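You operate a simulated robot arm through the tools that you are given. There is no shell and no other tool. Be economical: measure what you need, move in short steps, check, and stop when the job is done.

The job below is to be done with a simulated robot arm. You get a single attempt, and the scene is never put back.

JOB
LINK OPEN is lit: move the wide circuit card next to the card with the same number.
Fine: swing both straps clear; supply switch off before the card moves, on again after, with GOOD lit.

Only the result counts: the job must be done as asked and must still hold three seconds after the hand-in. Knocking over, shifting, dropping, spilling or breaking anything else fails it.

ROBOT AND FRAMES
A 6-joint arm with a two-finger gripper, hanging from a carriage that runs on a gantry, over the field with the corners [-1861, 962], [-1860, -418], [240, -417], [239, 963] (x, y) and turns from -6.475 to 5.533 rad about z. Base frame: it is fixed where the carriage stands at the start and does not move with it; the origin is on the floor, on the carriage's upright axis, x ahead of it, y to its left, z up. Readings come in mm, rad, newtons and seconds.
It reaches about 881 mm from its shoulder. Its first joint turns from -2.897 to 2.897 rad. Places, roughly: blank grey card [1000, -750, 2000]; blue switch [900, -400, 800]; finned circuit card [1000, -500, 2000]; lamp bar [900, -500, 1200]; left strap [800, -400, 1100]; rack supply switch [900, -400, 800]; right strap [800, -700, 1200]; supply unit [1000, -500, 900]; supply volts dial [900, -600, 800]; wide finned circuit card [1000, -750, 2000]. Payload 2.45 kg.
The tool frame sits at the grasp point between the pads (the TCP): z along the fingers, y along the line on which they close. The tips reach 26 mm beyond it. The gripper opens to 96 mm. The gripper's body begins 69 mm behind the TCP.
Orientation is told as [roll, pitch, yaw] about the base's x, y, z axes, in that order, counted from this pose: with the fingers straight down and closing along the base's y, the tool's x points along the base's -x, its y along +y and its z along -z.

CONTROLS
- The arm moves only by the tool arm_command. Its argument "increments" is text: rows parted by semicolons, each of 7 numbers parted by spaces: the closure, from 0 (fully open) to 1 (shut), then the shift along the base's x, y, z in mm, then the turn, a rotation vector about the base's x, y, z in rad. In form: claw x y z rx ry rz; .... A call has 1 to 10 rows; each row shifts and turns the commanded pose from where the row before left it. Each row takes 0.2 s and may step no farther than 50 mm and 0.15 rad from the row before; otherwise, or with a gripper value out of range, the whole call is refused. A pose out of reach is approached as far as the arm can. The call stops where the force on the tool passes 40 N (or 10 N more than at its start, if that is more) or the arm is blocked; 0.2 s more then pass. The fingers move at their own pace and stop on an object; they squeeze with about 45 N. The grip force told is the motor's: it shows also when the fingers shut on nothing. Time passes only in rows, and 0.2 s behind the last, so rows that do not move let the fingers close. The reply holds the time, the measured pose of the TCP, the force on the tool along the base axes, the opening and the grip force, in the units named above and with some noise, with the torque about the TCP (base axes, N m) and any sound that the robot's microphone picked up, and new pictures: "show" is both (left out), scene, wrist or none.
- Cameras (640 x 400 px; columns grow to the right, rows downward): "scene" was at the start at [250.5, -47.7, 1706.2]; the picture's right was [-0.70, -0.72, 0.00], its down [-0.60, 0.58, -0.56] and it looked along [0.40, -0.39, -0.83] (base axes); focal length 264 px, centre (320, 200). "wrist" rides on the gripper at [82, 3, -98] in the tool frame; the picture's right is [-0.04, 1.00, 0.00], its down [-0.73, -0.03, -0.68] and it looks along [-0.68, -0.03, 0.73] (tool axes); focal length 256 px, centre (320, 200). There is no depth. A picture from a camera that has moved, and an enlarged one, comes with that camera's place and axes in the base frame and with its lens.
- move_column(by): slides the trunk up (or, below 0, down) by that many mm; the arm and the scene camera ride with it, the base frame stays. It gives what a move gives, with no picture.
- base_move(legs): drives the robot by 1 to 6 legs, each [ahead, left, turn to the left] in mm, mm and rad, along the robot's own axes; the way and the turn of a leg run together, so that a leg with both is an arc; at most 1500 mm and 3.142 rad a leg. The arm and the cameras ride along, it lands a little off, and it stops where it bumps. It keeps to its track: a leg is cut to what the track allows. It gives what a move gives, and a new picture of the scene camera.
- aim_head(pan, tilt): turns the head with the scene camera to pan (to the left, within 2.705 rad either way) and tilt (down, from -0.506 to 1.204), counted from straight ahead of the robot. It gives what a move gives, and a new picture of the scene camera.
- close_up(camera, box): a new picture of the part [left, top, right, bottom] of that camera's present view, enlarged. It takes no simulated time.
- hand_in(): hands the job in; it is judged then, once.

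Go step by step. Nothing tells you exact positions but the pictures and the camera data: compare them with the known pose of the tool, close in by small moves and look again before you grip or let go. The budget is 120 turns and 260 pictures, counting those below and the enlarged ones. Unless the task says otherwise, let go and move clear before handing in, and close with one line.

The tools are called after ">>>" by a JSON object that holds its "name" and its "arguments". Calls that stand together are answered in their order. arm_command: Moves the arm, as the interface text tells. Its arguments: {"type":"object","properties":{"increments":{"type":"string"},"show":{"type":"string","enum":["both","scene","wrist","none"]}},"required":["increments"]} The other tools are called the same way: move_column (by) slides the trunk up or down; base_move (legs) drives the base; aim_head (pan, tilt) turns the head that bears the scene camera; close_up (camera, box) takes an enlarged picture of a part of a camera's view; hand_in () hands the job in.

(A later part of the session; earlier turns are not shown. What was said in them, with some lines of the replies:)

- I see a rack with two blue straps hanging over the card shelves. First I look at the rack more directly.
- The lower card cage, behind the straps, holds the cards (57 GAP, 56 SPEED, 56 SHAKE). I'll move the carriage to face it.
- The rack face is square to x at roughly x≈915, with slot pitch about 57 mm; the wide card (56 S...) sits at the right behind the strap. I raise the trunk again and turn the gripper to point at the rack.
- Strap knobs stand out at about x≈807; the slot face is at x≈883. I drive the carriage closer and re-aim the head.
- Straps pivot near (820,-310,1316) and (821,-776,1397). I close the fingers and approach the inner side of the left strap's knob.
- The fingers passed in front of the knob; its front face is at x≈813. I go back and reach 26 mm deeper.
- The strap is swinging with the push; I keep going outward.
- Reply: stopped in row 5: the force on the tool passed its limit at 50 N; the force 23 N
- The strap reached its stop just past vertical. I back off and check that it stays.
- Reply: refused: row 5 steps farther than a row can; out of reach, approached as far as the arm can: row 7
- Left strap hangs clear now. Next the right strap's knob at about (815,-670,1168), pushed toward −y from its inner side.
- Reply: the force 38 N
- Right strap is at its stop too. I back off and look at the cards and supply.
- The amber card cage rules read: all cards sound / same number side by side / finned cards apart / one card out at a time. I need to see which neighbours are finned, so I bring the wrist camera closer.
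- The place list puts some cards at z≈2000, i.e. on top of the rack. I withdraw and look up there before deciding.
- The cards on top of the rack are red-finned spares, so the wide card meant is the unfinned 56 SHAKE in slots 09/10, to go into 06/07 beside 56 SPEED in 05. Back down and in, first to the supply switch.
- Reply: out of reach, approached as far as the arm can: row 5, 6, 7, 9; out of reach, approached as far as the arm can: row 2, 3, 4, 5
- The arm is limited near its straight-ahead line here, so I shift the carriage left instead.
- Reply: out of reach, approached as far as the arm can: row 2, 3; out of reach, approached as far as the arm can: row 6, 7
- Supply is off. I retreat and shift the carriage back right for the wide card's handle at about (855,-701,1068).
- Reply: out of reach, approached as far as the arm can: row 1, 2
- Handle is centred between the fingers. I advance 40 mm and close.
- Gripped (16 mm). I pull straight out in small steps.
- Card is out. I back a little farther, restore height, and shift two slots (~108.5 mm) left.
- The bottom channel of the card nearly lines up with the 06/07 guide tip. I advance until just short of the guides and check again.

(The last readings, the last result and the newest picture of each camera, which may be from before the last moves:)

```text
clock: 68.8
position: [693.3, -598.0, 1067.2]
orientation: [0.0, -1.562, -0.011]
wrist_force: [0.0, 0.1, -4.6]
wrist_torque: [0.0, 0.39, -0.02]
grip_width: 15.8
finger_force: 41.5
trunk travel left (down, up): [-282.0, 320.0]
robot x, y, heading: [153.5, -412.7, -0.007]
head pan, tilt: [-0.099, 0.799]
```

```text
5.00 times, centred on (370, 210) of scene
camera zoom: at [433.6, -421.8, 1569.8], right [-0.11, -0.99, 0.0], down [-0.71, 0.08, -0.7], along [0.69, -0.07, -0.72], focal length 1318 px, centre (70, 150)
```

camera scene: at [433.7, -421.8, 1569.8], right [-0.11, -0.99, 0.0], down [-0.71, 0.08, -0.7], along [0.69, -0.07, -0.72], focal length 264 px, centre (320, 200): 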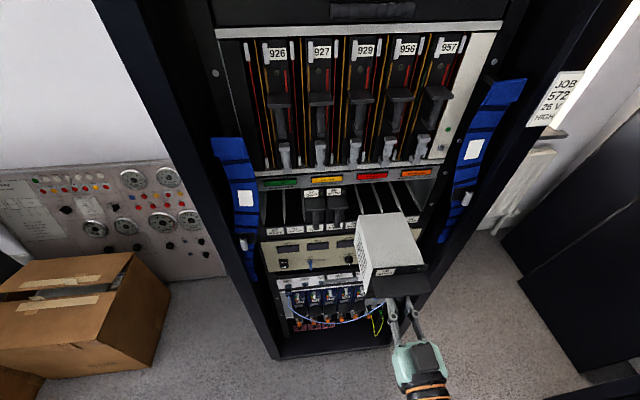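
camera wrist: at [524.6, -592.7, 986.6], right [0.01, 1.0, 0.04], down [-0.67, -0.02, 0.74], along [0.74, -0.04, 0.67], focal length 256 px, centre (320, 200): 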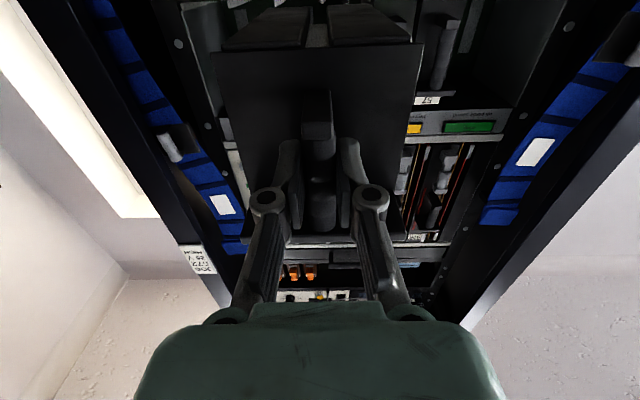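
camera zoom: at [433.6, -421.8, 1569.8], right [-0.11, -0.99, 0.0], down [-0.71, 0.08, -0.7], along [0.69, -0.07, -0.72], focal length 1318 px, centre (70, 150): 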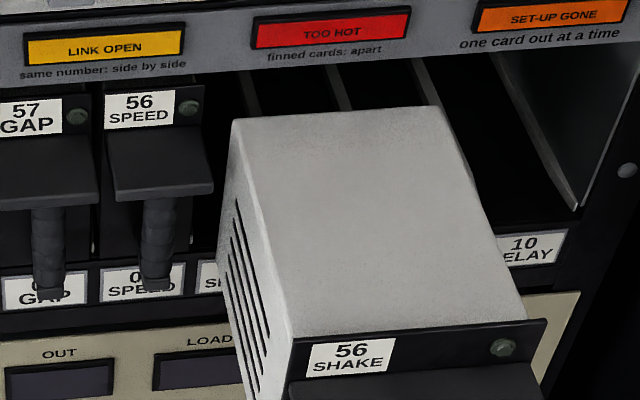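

>>> {"name": "close_up", "arguments": {"camera": "wrist", "box": [290, 0, 350, 40]}}

>>> {"name": "close_up", "arguments": {"camera": "wrist", "box": [240, 0, 300, 40]}}

>>> {"name": "close_up", "arguments": {"camera": "wrist", "box": [350, 0, 410, 40]}}

>>> {"name": "arm_command", "arguments": {"increments": "1 0 0 0 0 0 0", "show": "none"}}

```text
10.00 times, centred on (320, 20) of wrist
camera zoom: at [594.3, -593.6, 985.9], right [0.01, 1.0, 0.04], down [-0.67, -0.02, 0.74], along [0.74, -0.04, 0.67], focal length 2560 px, centre (320, 2000)
```

zoom: 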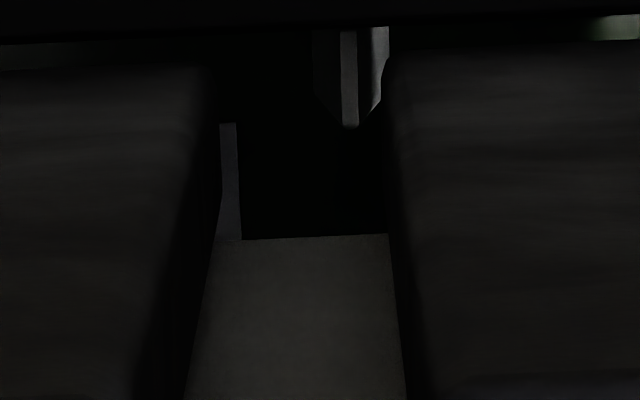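

```text
10.00 times, centred on (270, 20) of wrist
camera zoom: at [594.3, -593.6, 985.9], right [0.01, 1.0, 0.04], down [-0.67, -0.02, 0.74], along [0.74, -0.04, 0.67], focal length 2560 px, centre (820, 2000)
```

zoom: 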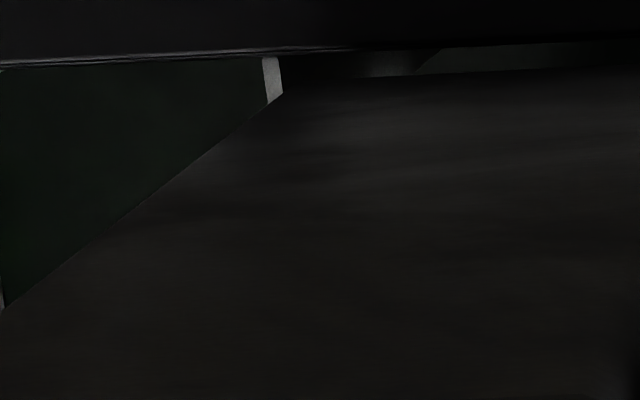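

```text
10.00 times, centred on (380, 20) of wrist
camera zoom: at [594.3, -593.6, 985.9], right [0.01, 1.0, 0.04], down [-0.67, -0.02, 0.74], along [0.74, -0.04, 0.67], focal length 2560 px, centre (-280, 2000)
```

zoom: 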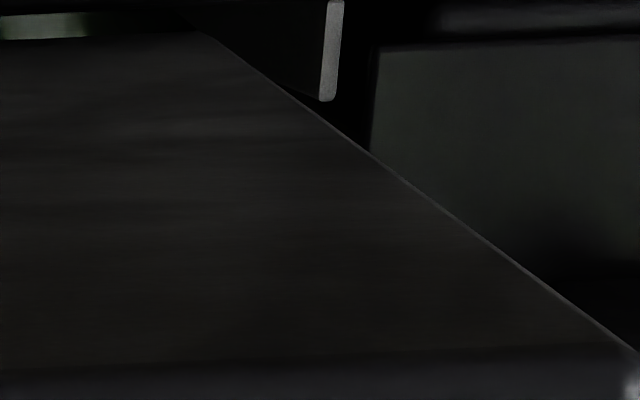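

```text
clock: 69.2
position: [692.0, -597.4, 1065.3]
orientation: [0.006, -1.559, -0.016]
wrist_force: [-0.4, -0.1, -4.3]
wrist_torque: [0.02, 0.4, -0.04]
grip_width: 16.3
finger_force: 42.0
trunk travel left (down, up): [-282.0, 320.0]
robot x, y, heading: [153.0, -412.3, -0.013]
head pan, tilt: [-0.099, 0.799]
```

The channel is about 3.7 mm right of the 06/07 guide tip, so I shift +3.7 mm in y and recheck.

>>> {"name": "arm_command", "arguments": {"increments": "1 0 3.7 0 0 0 0; 1 0 0 0 0 0 0; 1 0 0 0 0 0 0", "show": "none"}}

>>> {"name": "close_up", "arguments": {"camera": "wrist", "box": [290, 0, 350, 40]}}

>>> {"name": "close_up", "arguments": {"camera": "scene", "box": [340, 190, 400, 230]}}

```text
clock: 70.0
position: [690.9, -594.8, 1065.5]
orientation: [0.014, -1.561, -0.024]
wrist_force: [0.1, 0.8, -4.2]
wrist_torque: [0.02, 0.42, 0.03]
grip_width: 16.1
finger_force: 41.9
trunk travel left (down, up): [-282.0, 320.0]
robot x, y, heading: [155.0, -410.6, -0.008]
head pan, tilt: [-0.099, 0.799]
```

```text
10.00 times, centred on (320, 20) of wrist
camera zoom: at [594.5, -589.6, 985.7], right [0.01, 1.0, 0.04], down [-0.67, -0.02, 0.74], along [0.74, -0.04, 0.67], focal length 2560 px, centre (320, 2000)
```

zoom: 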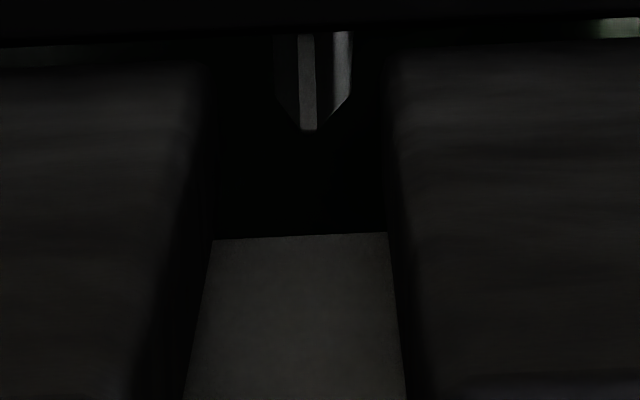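

```text
10.00 times, centred on (370, 210) of scene
camera zoom: at [433.7, -421.8, 1569.8], right [-0.11, -0.99, 0.0], down [-0.71, 0.08, -0.7], along [0.69, -0.07, -0.72], focal length 2636 px, centre (-180, 100)
```

zoom: 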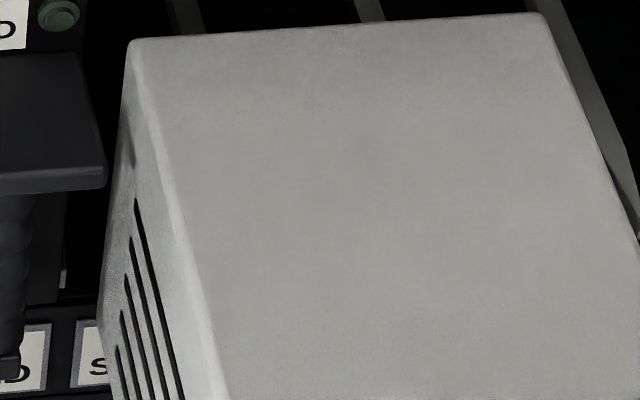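

The channel is now centred on the guide. I check whether the card droops at the rear before inserting.

>>> {"name": "close_up", "arguments": {"camera": "scene", "box": [345, 195, 425, 245]}}

>>> {"name": "close_up", "arguments": {"camera": "wrist", "box": [200, 0, 440, 150]}}

```text
8.00 times, centred on (385, 220) of scene
camera zoom: at [433.7, -421.8, 1569.8], right [-0.11, -0.99, 0.0], down [-0.71, 0.08, -0.7], along [0.69, -0.07, -0.72], focal length 2108 px, centre (-200, 40)
```

zoom: 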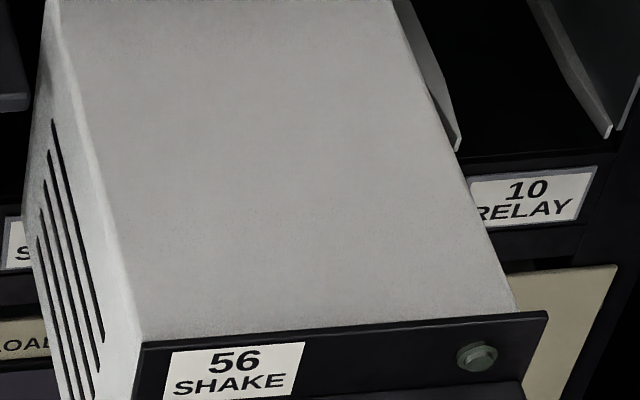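

```text
2.67 times, centred on (320, 75) of wrist
camera zoom: at [594.5, -589.6, 985.7], right [0.01, 1.0, 0.04], down [-0.67, -0.02, 0.74], along [0.74, -0.04, 0.67], focal length 683 px, centre (320, 533)
```

zoom: 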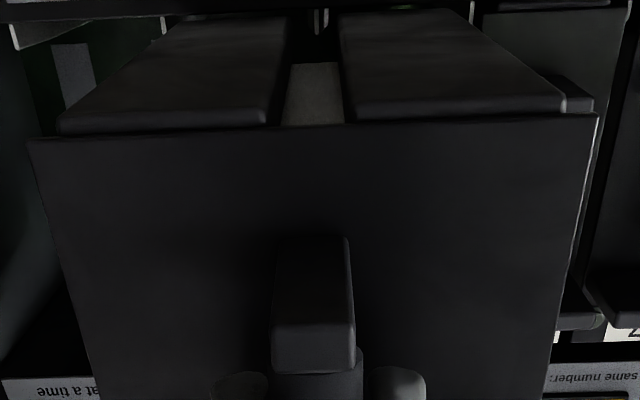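

Roughly level. I insert gently, with +0.5 mm y correction.

>>> {"name": "arm_command", "arguments": {"increments": "1 8 0.5 0.5 0 0 0; 1 8 0 0 0 0 0; 1 8 0 0 0 0 0; 1 8 0 0 0 0 0; 1 8 0 0 0 0 0; 1 0 0 0 0 0 0"}}

>>> {"name": "close_up", "arguments": {"camera": "scene", "box": [320, 170, 440, 250]}}

```text
clock: 71.4
position: [731.5, -593.9, 1066.4]
orientation: [0.023, -1.56, -0.037]
wrist_force: [0.4, -0.1, -3.8]
wrist_torque: [0.0, 0.39, -0.02]
grip_width: 16.1
finger_force: 41.4
trunk travel left (down, up): [-282.0, 320.0]
robot x, y, heading: [153.8, -413.8, -0.008]
head pan, tilt: [-0.099, 0.799]
camera scene: at [433.7, -421.8, 1569.8], right [-0.11, -0.99, 0.0], down [-0.71, 0.08, -0.7], along [0.69, -0.07, -0.72], focal length 264 px, centre (320, 200)
camera wrist: at [634.6, -589.1, 985.8], right [0.01, 1.0, 0.04], down [-0.67, -0.02, 0.74], along [0.74, -0.04, 0.67], focal length 256 px, centre (320, 200)
```

scene: 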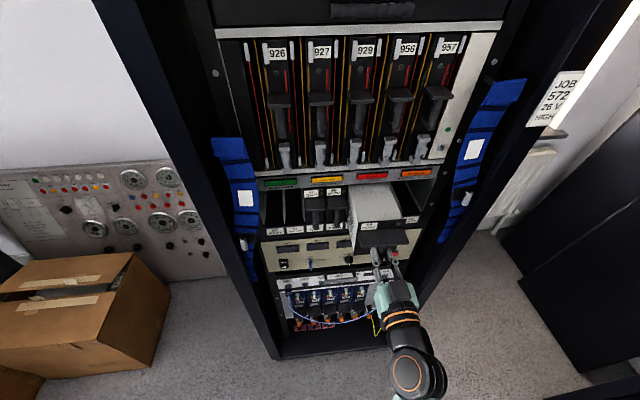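
wrist: 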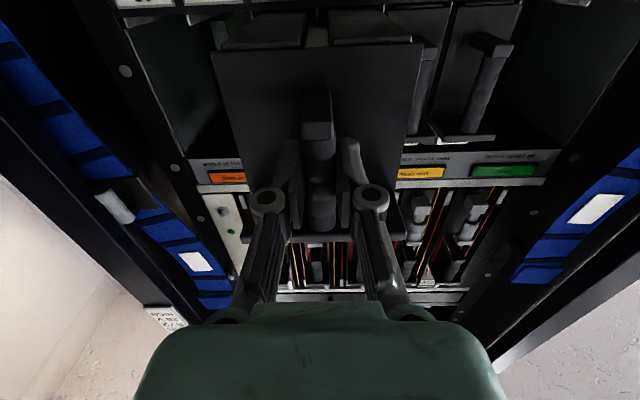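

```text
5.00 times, centred on (380, 210) of scene
camera zoom: at [433.7, -421.8, 1569.8], right [-0.11, -0.99, 0.0], down [-0.71, 0.08, -0.7], along [0.69, -0.07, -0.72], focal length 1318 px, centre (20, 150)
```

zoom: 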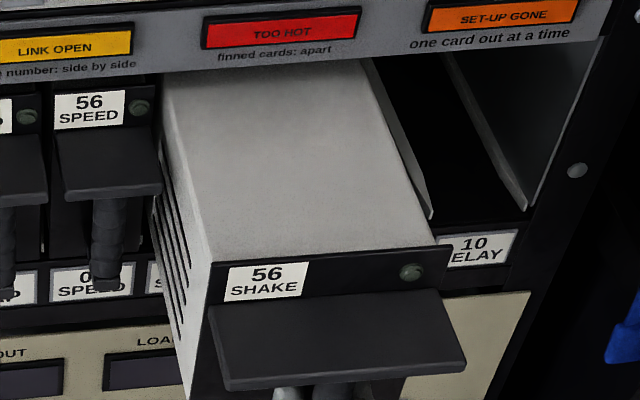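

No resistance; the box is entering the cage. I continue.

>>> {"name": "arm_command", "arguments": {"increments": "1 8 0 0 0 0 0; 1 8 0 0 0 0 0; 1 8 0 0 0 0 0; 1 8 0 0 0 0 0; 1 8 0 0 0 0 0; 1 8 0 0 0 0 0; 1 0 0 0 0 0 0"}}

>>> {"name": "close_up", "arguments": {"camera": "scene", "box": [320, 170, 440, 250]}}

>>> {"name": "close_up", "arguments": {"camera": "wrist", "box": [200, 0, 440, 150]}}

```text
clock: 73.0
position: [781.6, -592.0, 1067.3]
orientation: [-0.015, -1.563, 0.003]
wrist_force: [-0.4, 0.6, -3.3]
wrist_torque: [0.0, 0.39, 0.02]
grip_width: 16.1
finger_force: 41.3
trunk travel left (down, up): [-282.0, 320.0]
robot x, y, heading: [154.2, -414.1, -0.011]
head pan, tilt: [-0.099, 0.799]
camera scene: at [433.6, -421.8, 1569.8], right [-0.11, -0.99, 0.0], down [-0.71, 0.08, -0.7], along [0.69, -0.07, -0.72], focal length 264 px, centre (320, 200)
camera wrist: at [682.9, -588.3, 986.0], right [0.01, 1.0, 0.04], down [-0.67, -0.02, 0.74], along [0.74, -0.04, 0.67], focal length 256 px, centre (320, 200)
```

scene: 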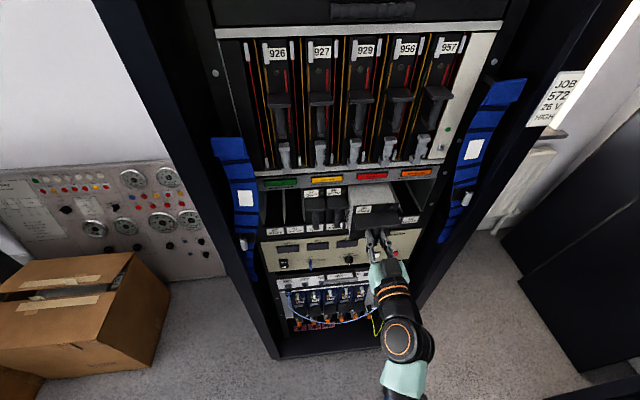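
wrist: 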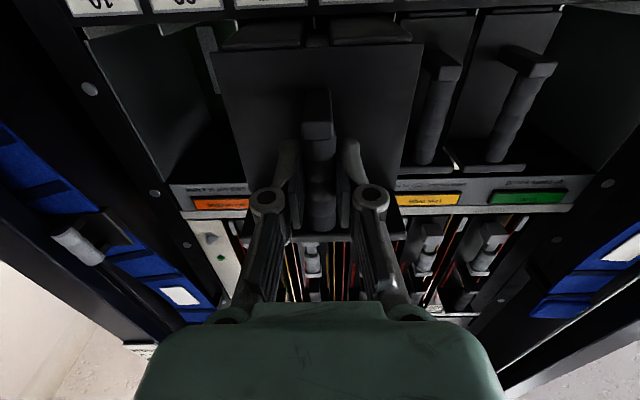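

```text
5.00 times, centred on (380, 210) of scene
camera zoom: at [433.6, -421.8, 1569.8], right [-0.11, -0.99, 0.0], down [-0.71, 0.08, -0.7], along [0.69, -0.07, -0.72], focal length 1318 px, centre (20, 150)
```

zoom: 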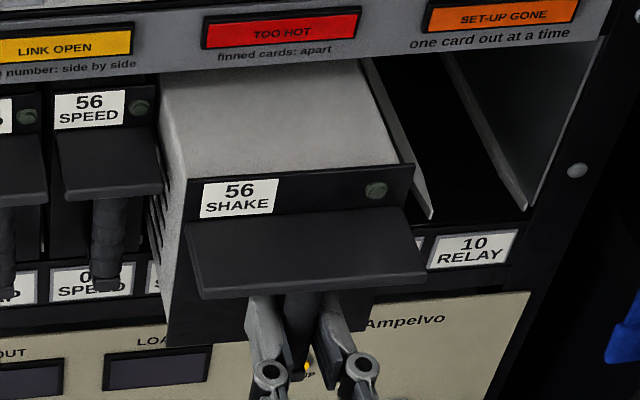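

```text
2.67 times, centred on (320, 75) of wrist
camera zoom: at [682.9, -588.3, 986.0], right [0.01, 1.0, 0.04], down [-0.67, -0.02, 0.74], along [0.74, -0.04, 0.67], focal length 683 px, centre (320, 533)
```

zoom: 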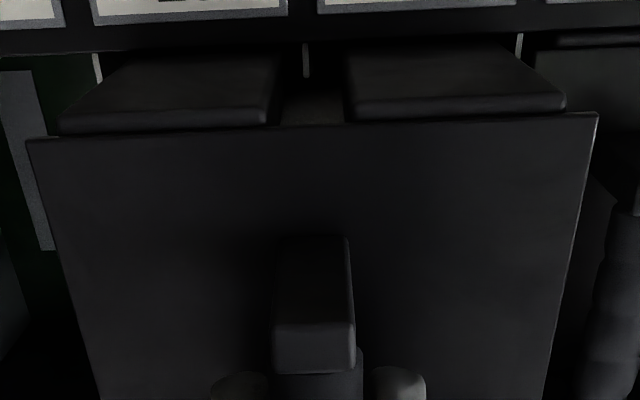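

The card has drifted about 1.8 mm to +y relative to the guide; I correct and continue.

>>> {"name": "arm_command", "arguments": {"increments": "1 0 -1.8 0 0 0 0; 1 8 0 0 0 0 0; 1 8 0 0 0 0 0; 1 8 0 0 0 0 0; 1 0 0 0 0 0 0", "show": "none"}}

>>> {"name": "close_up", "arguments": {"camera": "wrist", "box": [200, 0, 440, 150]}}

>>> {"name": "close_up", "arguments": {"camera": "scene", "box": [320, 170, 440, 250]}}

```text
clock: 74.2
position: [804.0, -595.4, 1066.4]
orientation: [0.013, -1.561, -0.027]
wrist_force: [0.1, 0.0, -3.1]
wrist_torque: [0.01, 0.3, 0.01]
grip_width: 16.1
finger_force: 42.0
trunk travel left (down, up): [-282.0, 320.0]
robot x, y, heading: [153.7, -408.7, -0.01]
head pan, tilt: [-0.099, 0.799]
```

```text
2.67 times, centred on (320, 75) of wrist
camera zoom: at [706.8, -590.8, 985.4], right [0.01, 1.0, 0.04], down [-0.67, -0.02, 0.74], along [0.74, -0.04, 0.67], focal length 683 px, centre (320, 533)
```

zoom: 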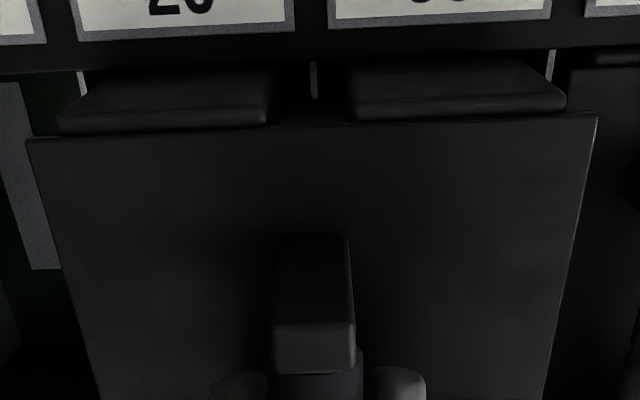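

```text
5.00 times, centred on (380, 210) of scene
camera zoom: at [433.6, -421.8, 1569.8], right [-0.11, -0.99, 0.0], down [-0.71, 0.08, -0.7], along [0.69, -0.07, -0.72], focal length 1318 px, centre (20, 150)
```

zoom: 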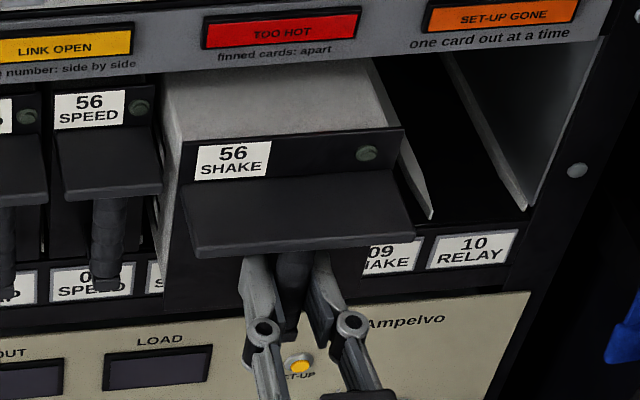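

Centred. I push on to the seat (TCP x≈847).

>>> {"name": "arm_command", "arguments": {"increments": "1 8 0 0 0 0 0; 1 8 0 0 0 0 0; 1 8 0 0 0 0 0; 1 8 0 0 0 0 0; 1 5 0 0 0 0 0; 1 4 0 0 0 0 0; 1 3 0 0 0 0 0; 1 0 0 0 0 0 0"}}

>>> {"name": "close_up", "arguments": {"camera": "scene", "box": [320, 170, 440, 250]}}

>>> {"name": "close_up", "arguments": {"camera": "wrist", "box": [200, 0, 440, 150]}}

```text
clock: 76.0
position: [847.8, -596.2, 1066.5]
orientation: [-0.028, -1.559, 0.015]
wrist_force: [-6.5, -1.2, 1.1]
wrist_torque: [-0.01, -0.36, -0.04]
grip_width: 15.8
finger_force: 41.8
trunk travel left (down, up): [-282.0, 320.0]
robot x, y, heading: [151.8, -411.6, -0.014]
head pan, tilt: [-0.099, 0.799]
camera scene: at [433.3, -422.0, 1569.7], right [-0.11, -0.99, 0.0], down [-0.71, 0.08, -0.7], along [0.69, -0.08, -0.72], focal length 264 px, centre (320, 200)
camera wrist: at [750.1, -591.0, 985.3], right [0.01, 1.0, 0.04], down [-0.67, -0.02, 0.74], along [0.74, -0.04, 0.67], focal length 256 px, centre (320, 200)
```

scene: 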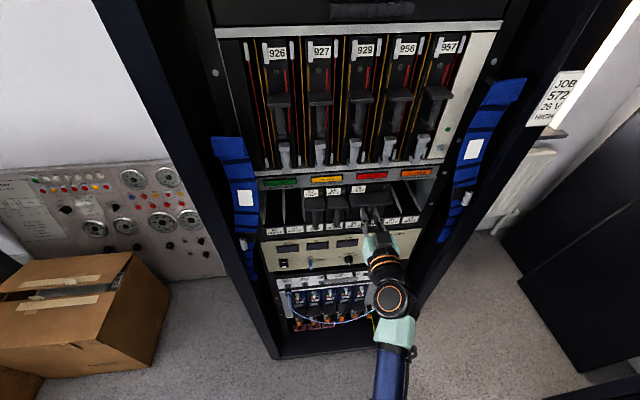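
wrist: 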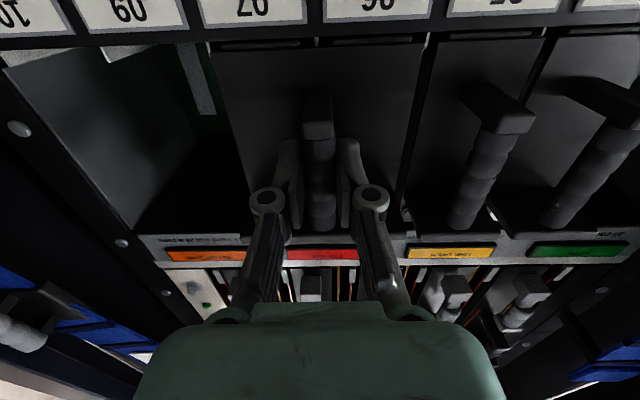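

```text
5.00 times, centred on (380, 210) of scene
camera zoom: at [433.3, -422.0, 1569.7], right [-0.11, -0.99, 0.0], down [-0.71, 0.08, -0.7], along [0.69, -0.08, -0.72], focal length 1318 px, centre (20, 150)
```

zoom: 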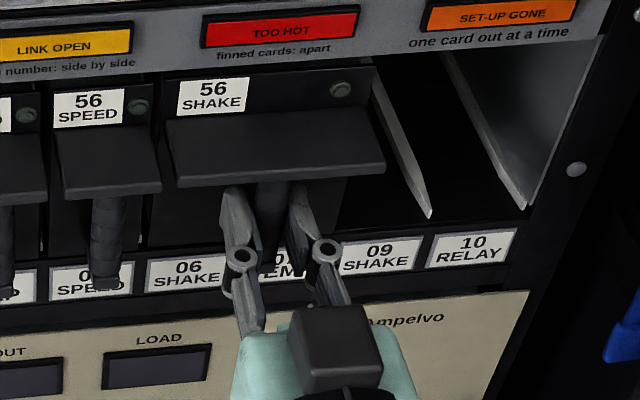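

```text
2.67 times, centred on (320, 75) of wrist
camera zoom: at [750.1, -591.0, 985.3], right [0.01, 1.0, 0.04], down [-0.67, -0.02, 0.74], along [0.74, -0.04, 0.67], focal length 683 px, centre (320, 533)
```

zoom: 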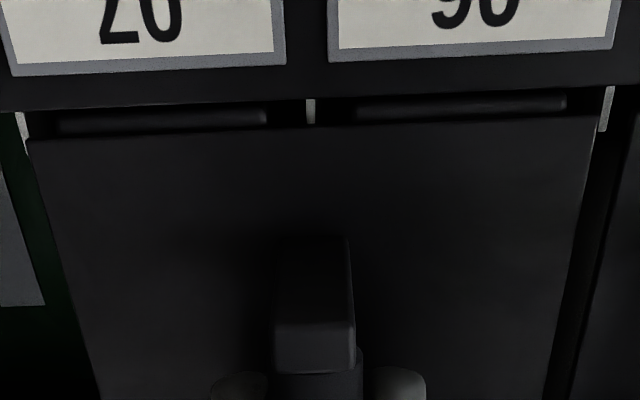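

>>> {"name": "arm_command", "arguments": {"increments": "1 2 0 0 0 0 0; 1 2 0 0 0 0 0; 1 2 0 0 0 0 0; 1 0 0 0 0 0 0", "show": "none"}}

>>> {"name": "close_up", "arguments": {"camera": "scene", "box": [290, 170, 410, 250]}}

```text
clock: 77.0
position: [850.4, -598.6, 1063.2]
orientation: [0.008, -1.56, -0.022]
wrist_force: [-24.9, 1.8, 5.1]
wrist_torque: [-0.05, 0.09, 0.14]
grip_width: 15.9
finger_force: 42.2
trunk travel left (down, up): [-282.0, 320.0]
robot x, y, heading: [153.5, -414.8, -0.009]
head pan, tilt: [-0.099, 0.799]
stopped in row 4: the force on the tool passed its limit at 40 N (the readings are from after the stop); the commanded pose is now the measured one
```

```text
5.00 times, centred on (350, 210) of scene
camera zoom: at [431.0, -422.1, 1568.9], right [-0.11, -0.99, 0.0], down [-0.71, 0.08, -0.7], along [0.69, -0.08, -0.72], focal length 1318 px, centre (170, 150)
```

zoom: 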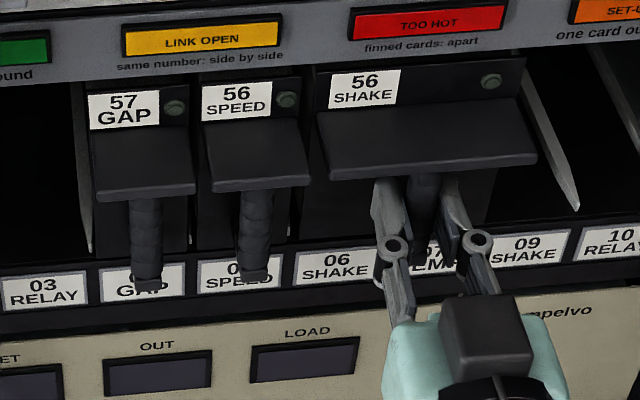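

It has bottomed out at the seat. I release and back away.

>>> {"name": "arm_command", "arguments": {"increments": "0.8 -1 0 0 0 0 0; 0.5 0 0 0 0 0 0; 0.5 0 0 0 0 0 0; 0.5 -10 0 0 0 0 0; 0.5 -30 0 0 0 0 0; 0.5 -45 0 0 0 0 0; 0.5 -45 0 0 0 0 0; 1 -20 0 0 0 0 0"}}

>>> {"name": "close_up", "arguments": {"camera": "scene", "box": [260, 160, 440, 280]}}

>>> {"name": "close_up", "arguments": {"camera": "wrist", "box": [200, 0, 560, 200]}}

```text
clock: 78.8
position: [702.3, -597.5, 1067.3]
orientation: [0.007, -1.564, -0.023]
wrist_force: [-0.2, -0.1, 0.6]
wrist_torque: [0.01, -0.03, 0.01]
grip_width: 0.2
finger_force: 10.3
trunk travel left (down, up): [-282.0, 320.0]
robot x, y, heading: [152.1, -412.8, -0.01]
head pan, tilt: [-0.099, 0.799]
camera scene: at [433.4, -422.0, 1569.9], right [-0.11, -0.99, 0.0], down [-0.71, 0.08, -0.7], along [0.69, -0.08, -0.72], focal length 264 px, centre (320, 200)
camera wrist: at [605.4, -591.6, 986.2], right [0.01, 1.0, 0.04], down [-0.67, -0.02, 0.74], along [0.74, -0.04, 0.67], focal length 256 px, centre (320, 200)
```

scene: 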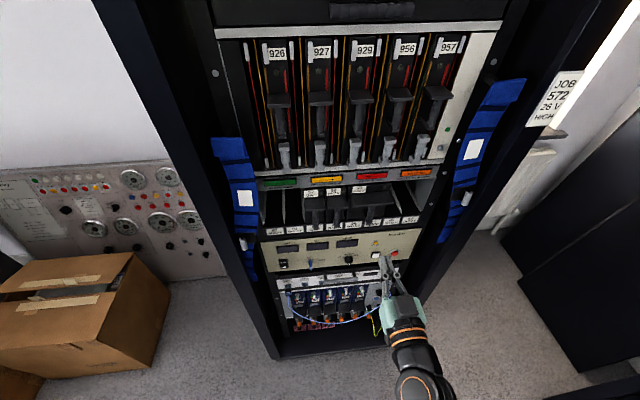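
wrist: 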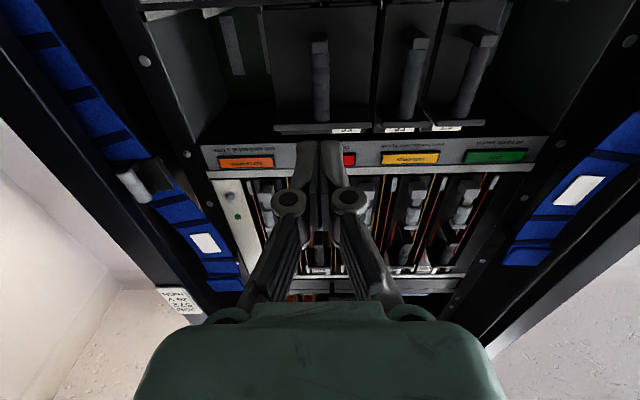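

```text
3.33 times, centred on (350, 220) of scene
camera zoom: at [433.4, -422.0, 1569.9], right [-0.11, -0.99, 0.0], down [-0.71, 0.08, -0.7], along [0.69, -0.08, -0.72], focal length 878 px, centre (220, 133)
```

zoom: 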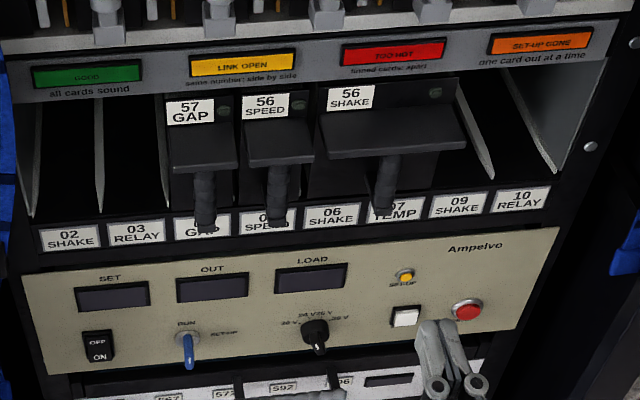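

```text
1.78 times, centred on (380, 100) of wrist
camera zoom: at [605.4, -591.6, 986.2], right [0.01, 1.0, 0.04], down [-0.67, -0.02, 0.74], along [0.74, -0.04, 0.67], focal length 455 px, centre (213, 378)
```

zoom: 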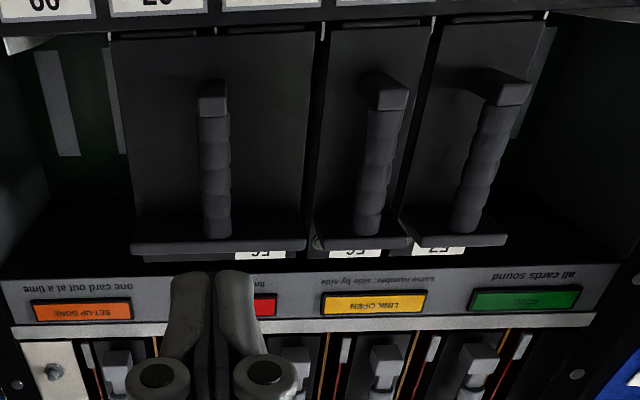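

The wide card is flush beside 56 SPEED. Now back to the supply switch to press ON.

>>> {"name": "base_move", "arguments": {"legs": [[40, 198, 0]]}}

>>> {"name": "move_column", "arguments": {"by": -100}}

>>> {"name": "arm_command", "arguments": {"increments": "1 0 10 -35 0 0 0; 1 0 10 -35 0 0 0; 1 0 10 -35 0 0 0; 1 0 10 -35 0 0 0; 1 10 3 -10 0 0 0; 1 10 0 0 0 0 0; 1 0 0 0 0 0 0"}}

```text
clock: 80.4
position: [744.9, -401.5, 1066.3]
orientation: [-0.008, -1.563, -0.007]
wrist_force: [0.0, 0.9, 0.2]
wrist_torque: [0.02, 0.03, 0.01]
grip_width: 0.0
finger_force: 28.9
trunk travel left (down, up): [-282.0, 320.0]
robot x, y, heading: [191.8, -218.7, -0.01]
head pan, tilt: [-0.099, 0.799]
camera scene: at [475.1, -225.9, 1569.9], right [-0.11, -0.99, 0.0], down [-0.71, 0.08, -0.7], along [0.69, -0.08, -0.72], focal length 264 px, centre (320, 200)
```

scene: 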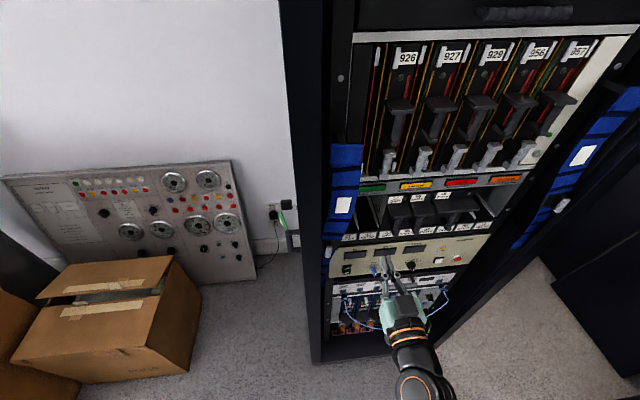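

```text
clock: 81.7
position: [745.5, -400.2, 966.0]
orientation: [-0.025, -1.563, 0.008]
wrist_force: [0.3, 0.3, -0.1]
wrist_torque: [0.02, -0.03, 0.0]
grip_width: 0.0
finger_force: 28.6
trunk travel left (down, up): [-182.0, 420.0]
robot x, y, heading: [195.7, -215.6, -0.007]
head pan, tilt: [-0.099, 0.799]
```

```text
clock: 83.3
position: [765.2, -358.3, 816.1]
orientation: [-0.012, -1.564, -0.003]
wrist_force: [0.5, -0.2, 0.0]
wrist_torque: [-0.02, 0.01, 0.0]
grip_width: 0.1
finger_force: 28.6
trunk travel left (down, up): [-182.0, 420.0]
robot x, y, heading: [191.1, -215.4, -0.006]
head pan, tilt: [-0.099, 0.799]
camera scene: at [475.0, -225.9, 1469.9], right [-0.11, -0.99, 0.0], down [-0.71, 0.08, -0.7], along [0.69, -0.08, -0.72], focal length 264 px, centre (320, 200)
camera wrist: at [667.6, -352.8, 735.4], right [0.02, 1.0, 0.04], down [-0.67, -0.02, 0.74], along [0.74, -0.04, 0.67], focal length 256 px, centre (320, 200)
```

scene: 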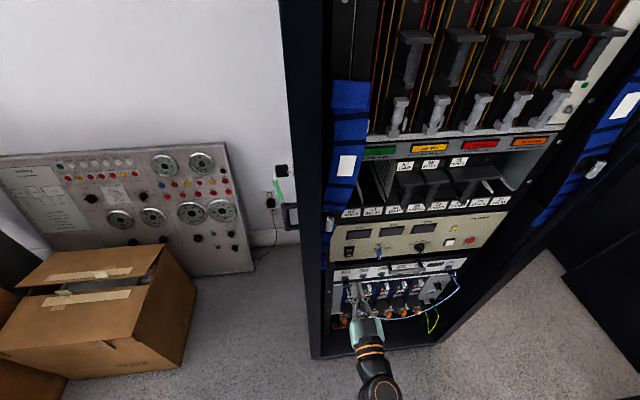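
wrist: 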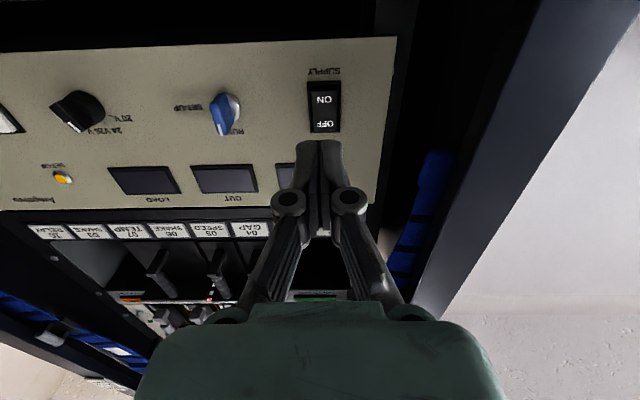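

>>> {"name": "arm_command", "arguments": {"increments": "1 35 2 0 0 0 0; 1 35 0 0 0 0 0; 1 5 0 0 0 0 0; 1 5 0 0 0 0 0; 1 5 0 0 0 0 0; 1 4 0 0 0 0 0"}}

```text
clock: 84.7
position: [854.2, -356.6, 817.0]
orientation: [-0.005, -1.565, -0.006]
wrist_force: [-2.3, 0.5, 0.7]
wrist_torque: [0.03, -0.04, 0.01]
grip_width: 0.0
finger_force: 28.3
trunk travel left (down, up): [-182.0, 420.0]
robot x, y, heading: [198.9, -215.8, -0.011]
head pan, tilt: [-0.099, 0.799]
camera scene: at [474.8, -225.9, 1469.8], right [-0.11, -0.99, 0.0], down [-0.71, 0.08, -0.7], along [0.69, -0.08, -0.72], focal length 264 px, centre (320, 200)
camera wrist: at [756.2, -350.8, 736.0], right [0.02, 1.0, 0.04], down [-0.67, -0.02, 0.74], along [0.74, -0.04, 0.67], focal length 256 px, centre (320, 200)
```

scene: 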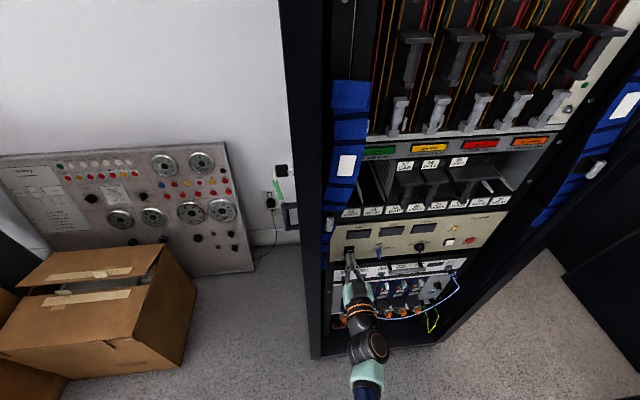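
wrist: 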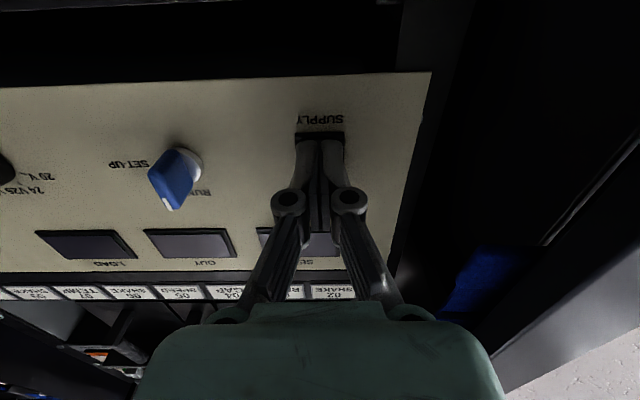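

>>> {"name": "arm_command", "arguments": {"increments": "1 2 0 0 0 0 0; 1 2 0 0 0 0 0; 1 2 0 0 0 0 0; 1 0 0 0 0 0 0; 1 0 0 0 0 0 0"}}

```text
clock: 85.9
position: [854.7, -356.0, 814.3]
orientation: [0.002, -1.56, -0.016]
wrist_force: [-31.7, 0.2, 11.4]
wrist_torque: [0.0, -0.72, 0.08]
grip_width: 5.8
finger_force: 28.0
trunk travel left (down, up): [-182.0, 420.0]
robot x, y, heading: [191.9, -219.6, -0.011]
head pan, tilt: [-0.099, 0.799]
camera scene: at [471.7, -225.9, 1468.8], right [-0.11, -0.99, 0.0], down [-0.72, 0.08, -0.69], along [0.69, -0.08, -0.72], focal length 264 px, centre (320, 200)
camera wrist: at [756.2, -350.9, 734.1], right [0.02, 1.0, 0.04], down [-0.67, -0.02, 0.74], along [0.74, -0.04, 0.67], focal length 256 px, centre (320, 200)
```

scene: 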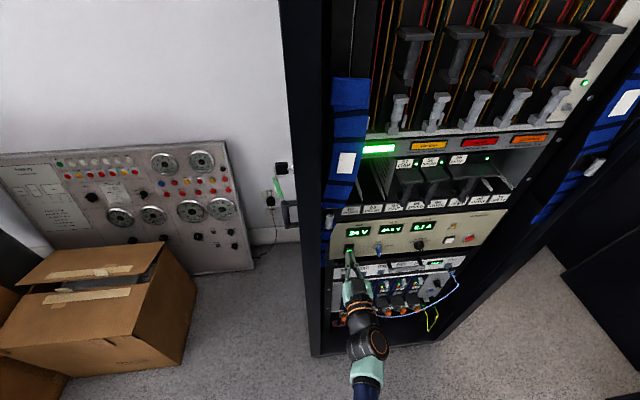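
wrist: 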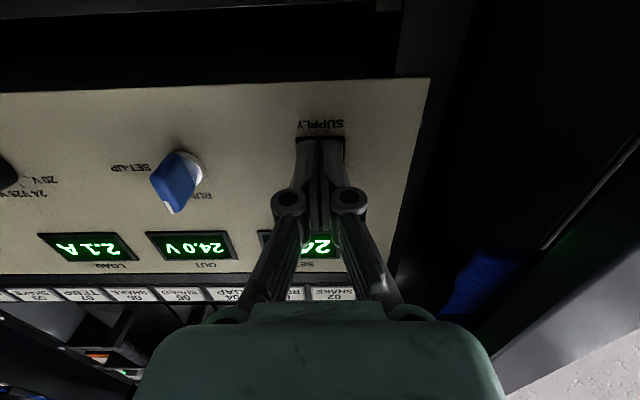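

The supply is on and the GOOD lamp is lit green. I back straight off and check.

>>> {"name": "arm_command", "arguments": {"increments": "1 -5 0 0 0 0 0; 1 -30 0 0 0 0 0; 1 -45 0 0 0 0 0; 1 -45 0 0 0 0 0; 1 -40 0 0 0 0 0; 1 0 0 0 0 0 0"}}

>>> {"name": "close_up", "arguments": {"camera": "scene", "box": [320, 110, 580, 290]}}

```text
clock: 87.3
position: [694.6, -355.6, 815.9]
orientation: [-0.02, -1.564, 0.005]
wrist_force: [-0.5, 0.2, -0.7]
wrist_torque: [-0.01, 0.01, 0.01]
grip_width: 0.0
finger_force: 28.6
trunk travel left (down, up): [-182.0, 420.0]
robot x, y, heading: [194.0, -214.4, -0.007]
head pan, tilt: [-0.099, 0.799]
camera scene: at [475.1, -225.9, 1469.9], right [-0.11, -0.99, 0.0], down [-0.71, 0.08, -0.7], along [0.69, -0.08, -0.72], focal length 264 px, centre (320, 200)
camera wrist: at [597.2, -350.2, 735.5], right [0.02, 1.0, 0.04], down [-0.67, -0.02, 0.74], along [0.74, -0.04, 0.67], focal length 256 px, centre (320, 200)
```

scene: 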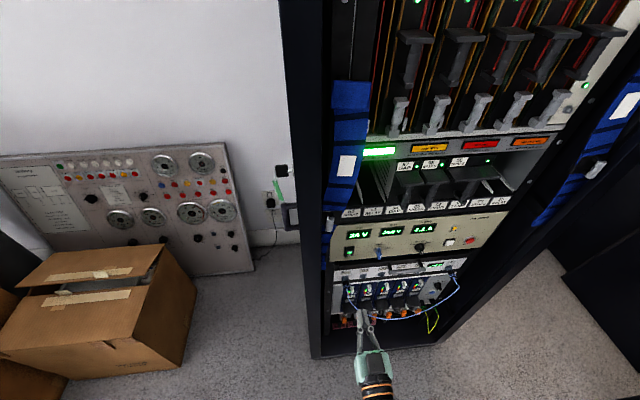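
wrist: 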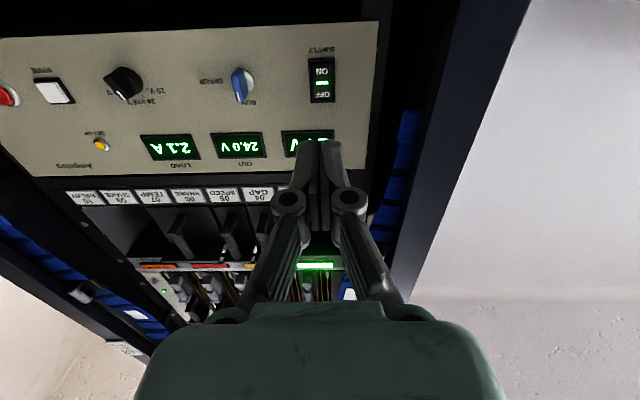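

```text
2.22 times, centred on (450, 200) of scene
camera zoom: at [475.1, -225.9, 1469.9], right [-0.11, -0.99, 0.0], down [-0.71, 0.08, -0.7], along [0.69, -0.08, -0.72], focal length 586 px, centre (31, 200)
```

zoom: 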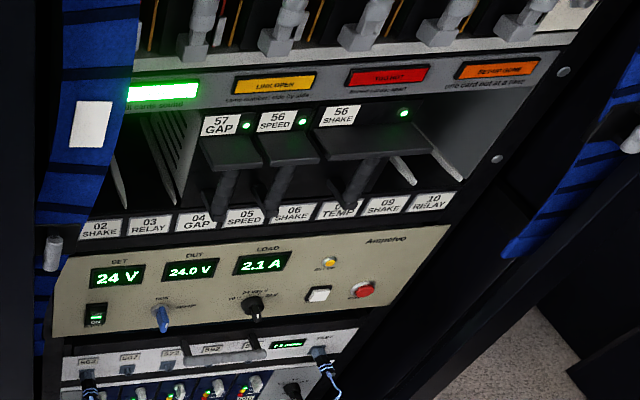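

GOOD is lit, LINK OPEN and the other warning lamps are off, all three card LEDs are green, both straps hang clear and the gripper is away. I hand in.

>>> {"name": "hand_in", "arguments": {}}

```text
The job is handed in.
```

The wide 56 SHAKE card now sits in slots 06/07 next to 56 SPEED. Both straps are swung clear, the supply was off for the move and is on again, and GOOD is lit.
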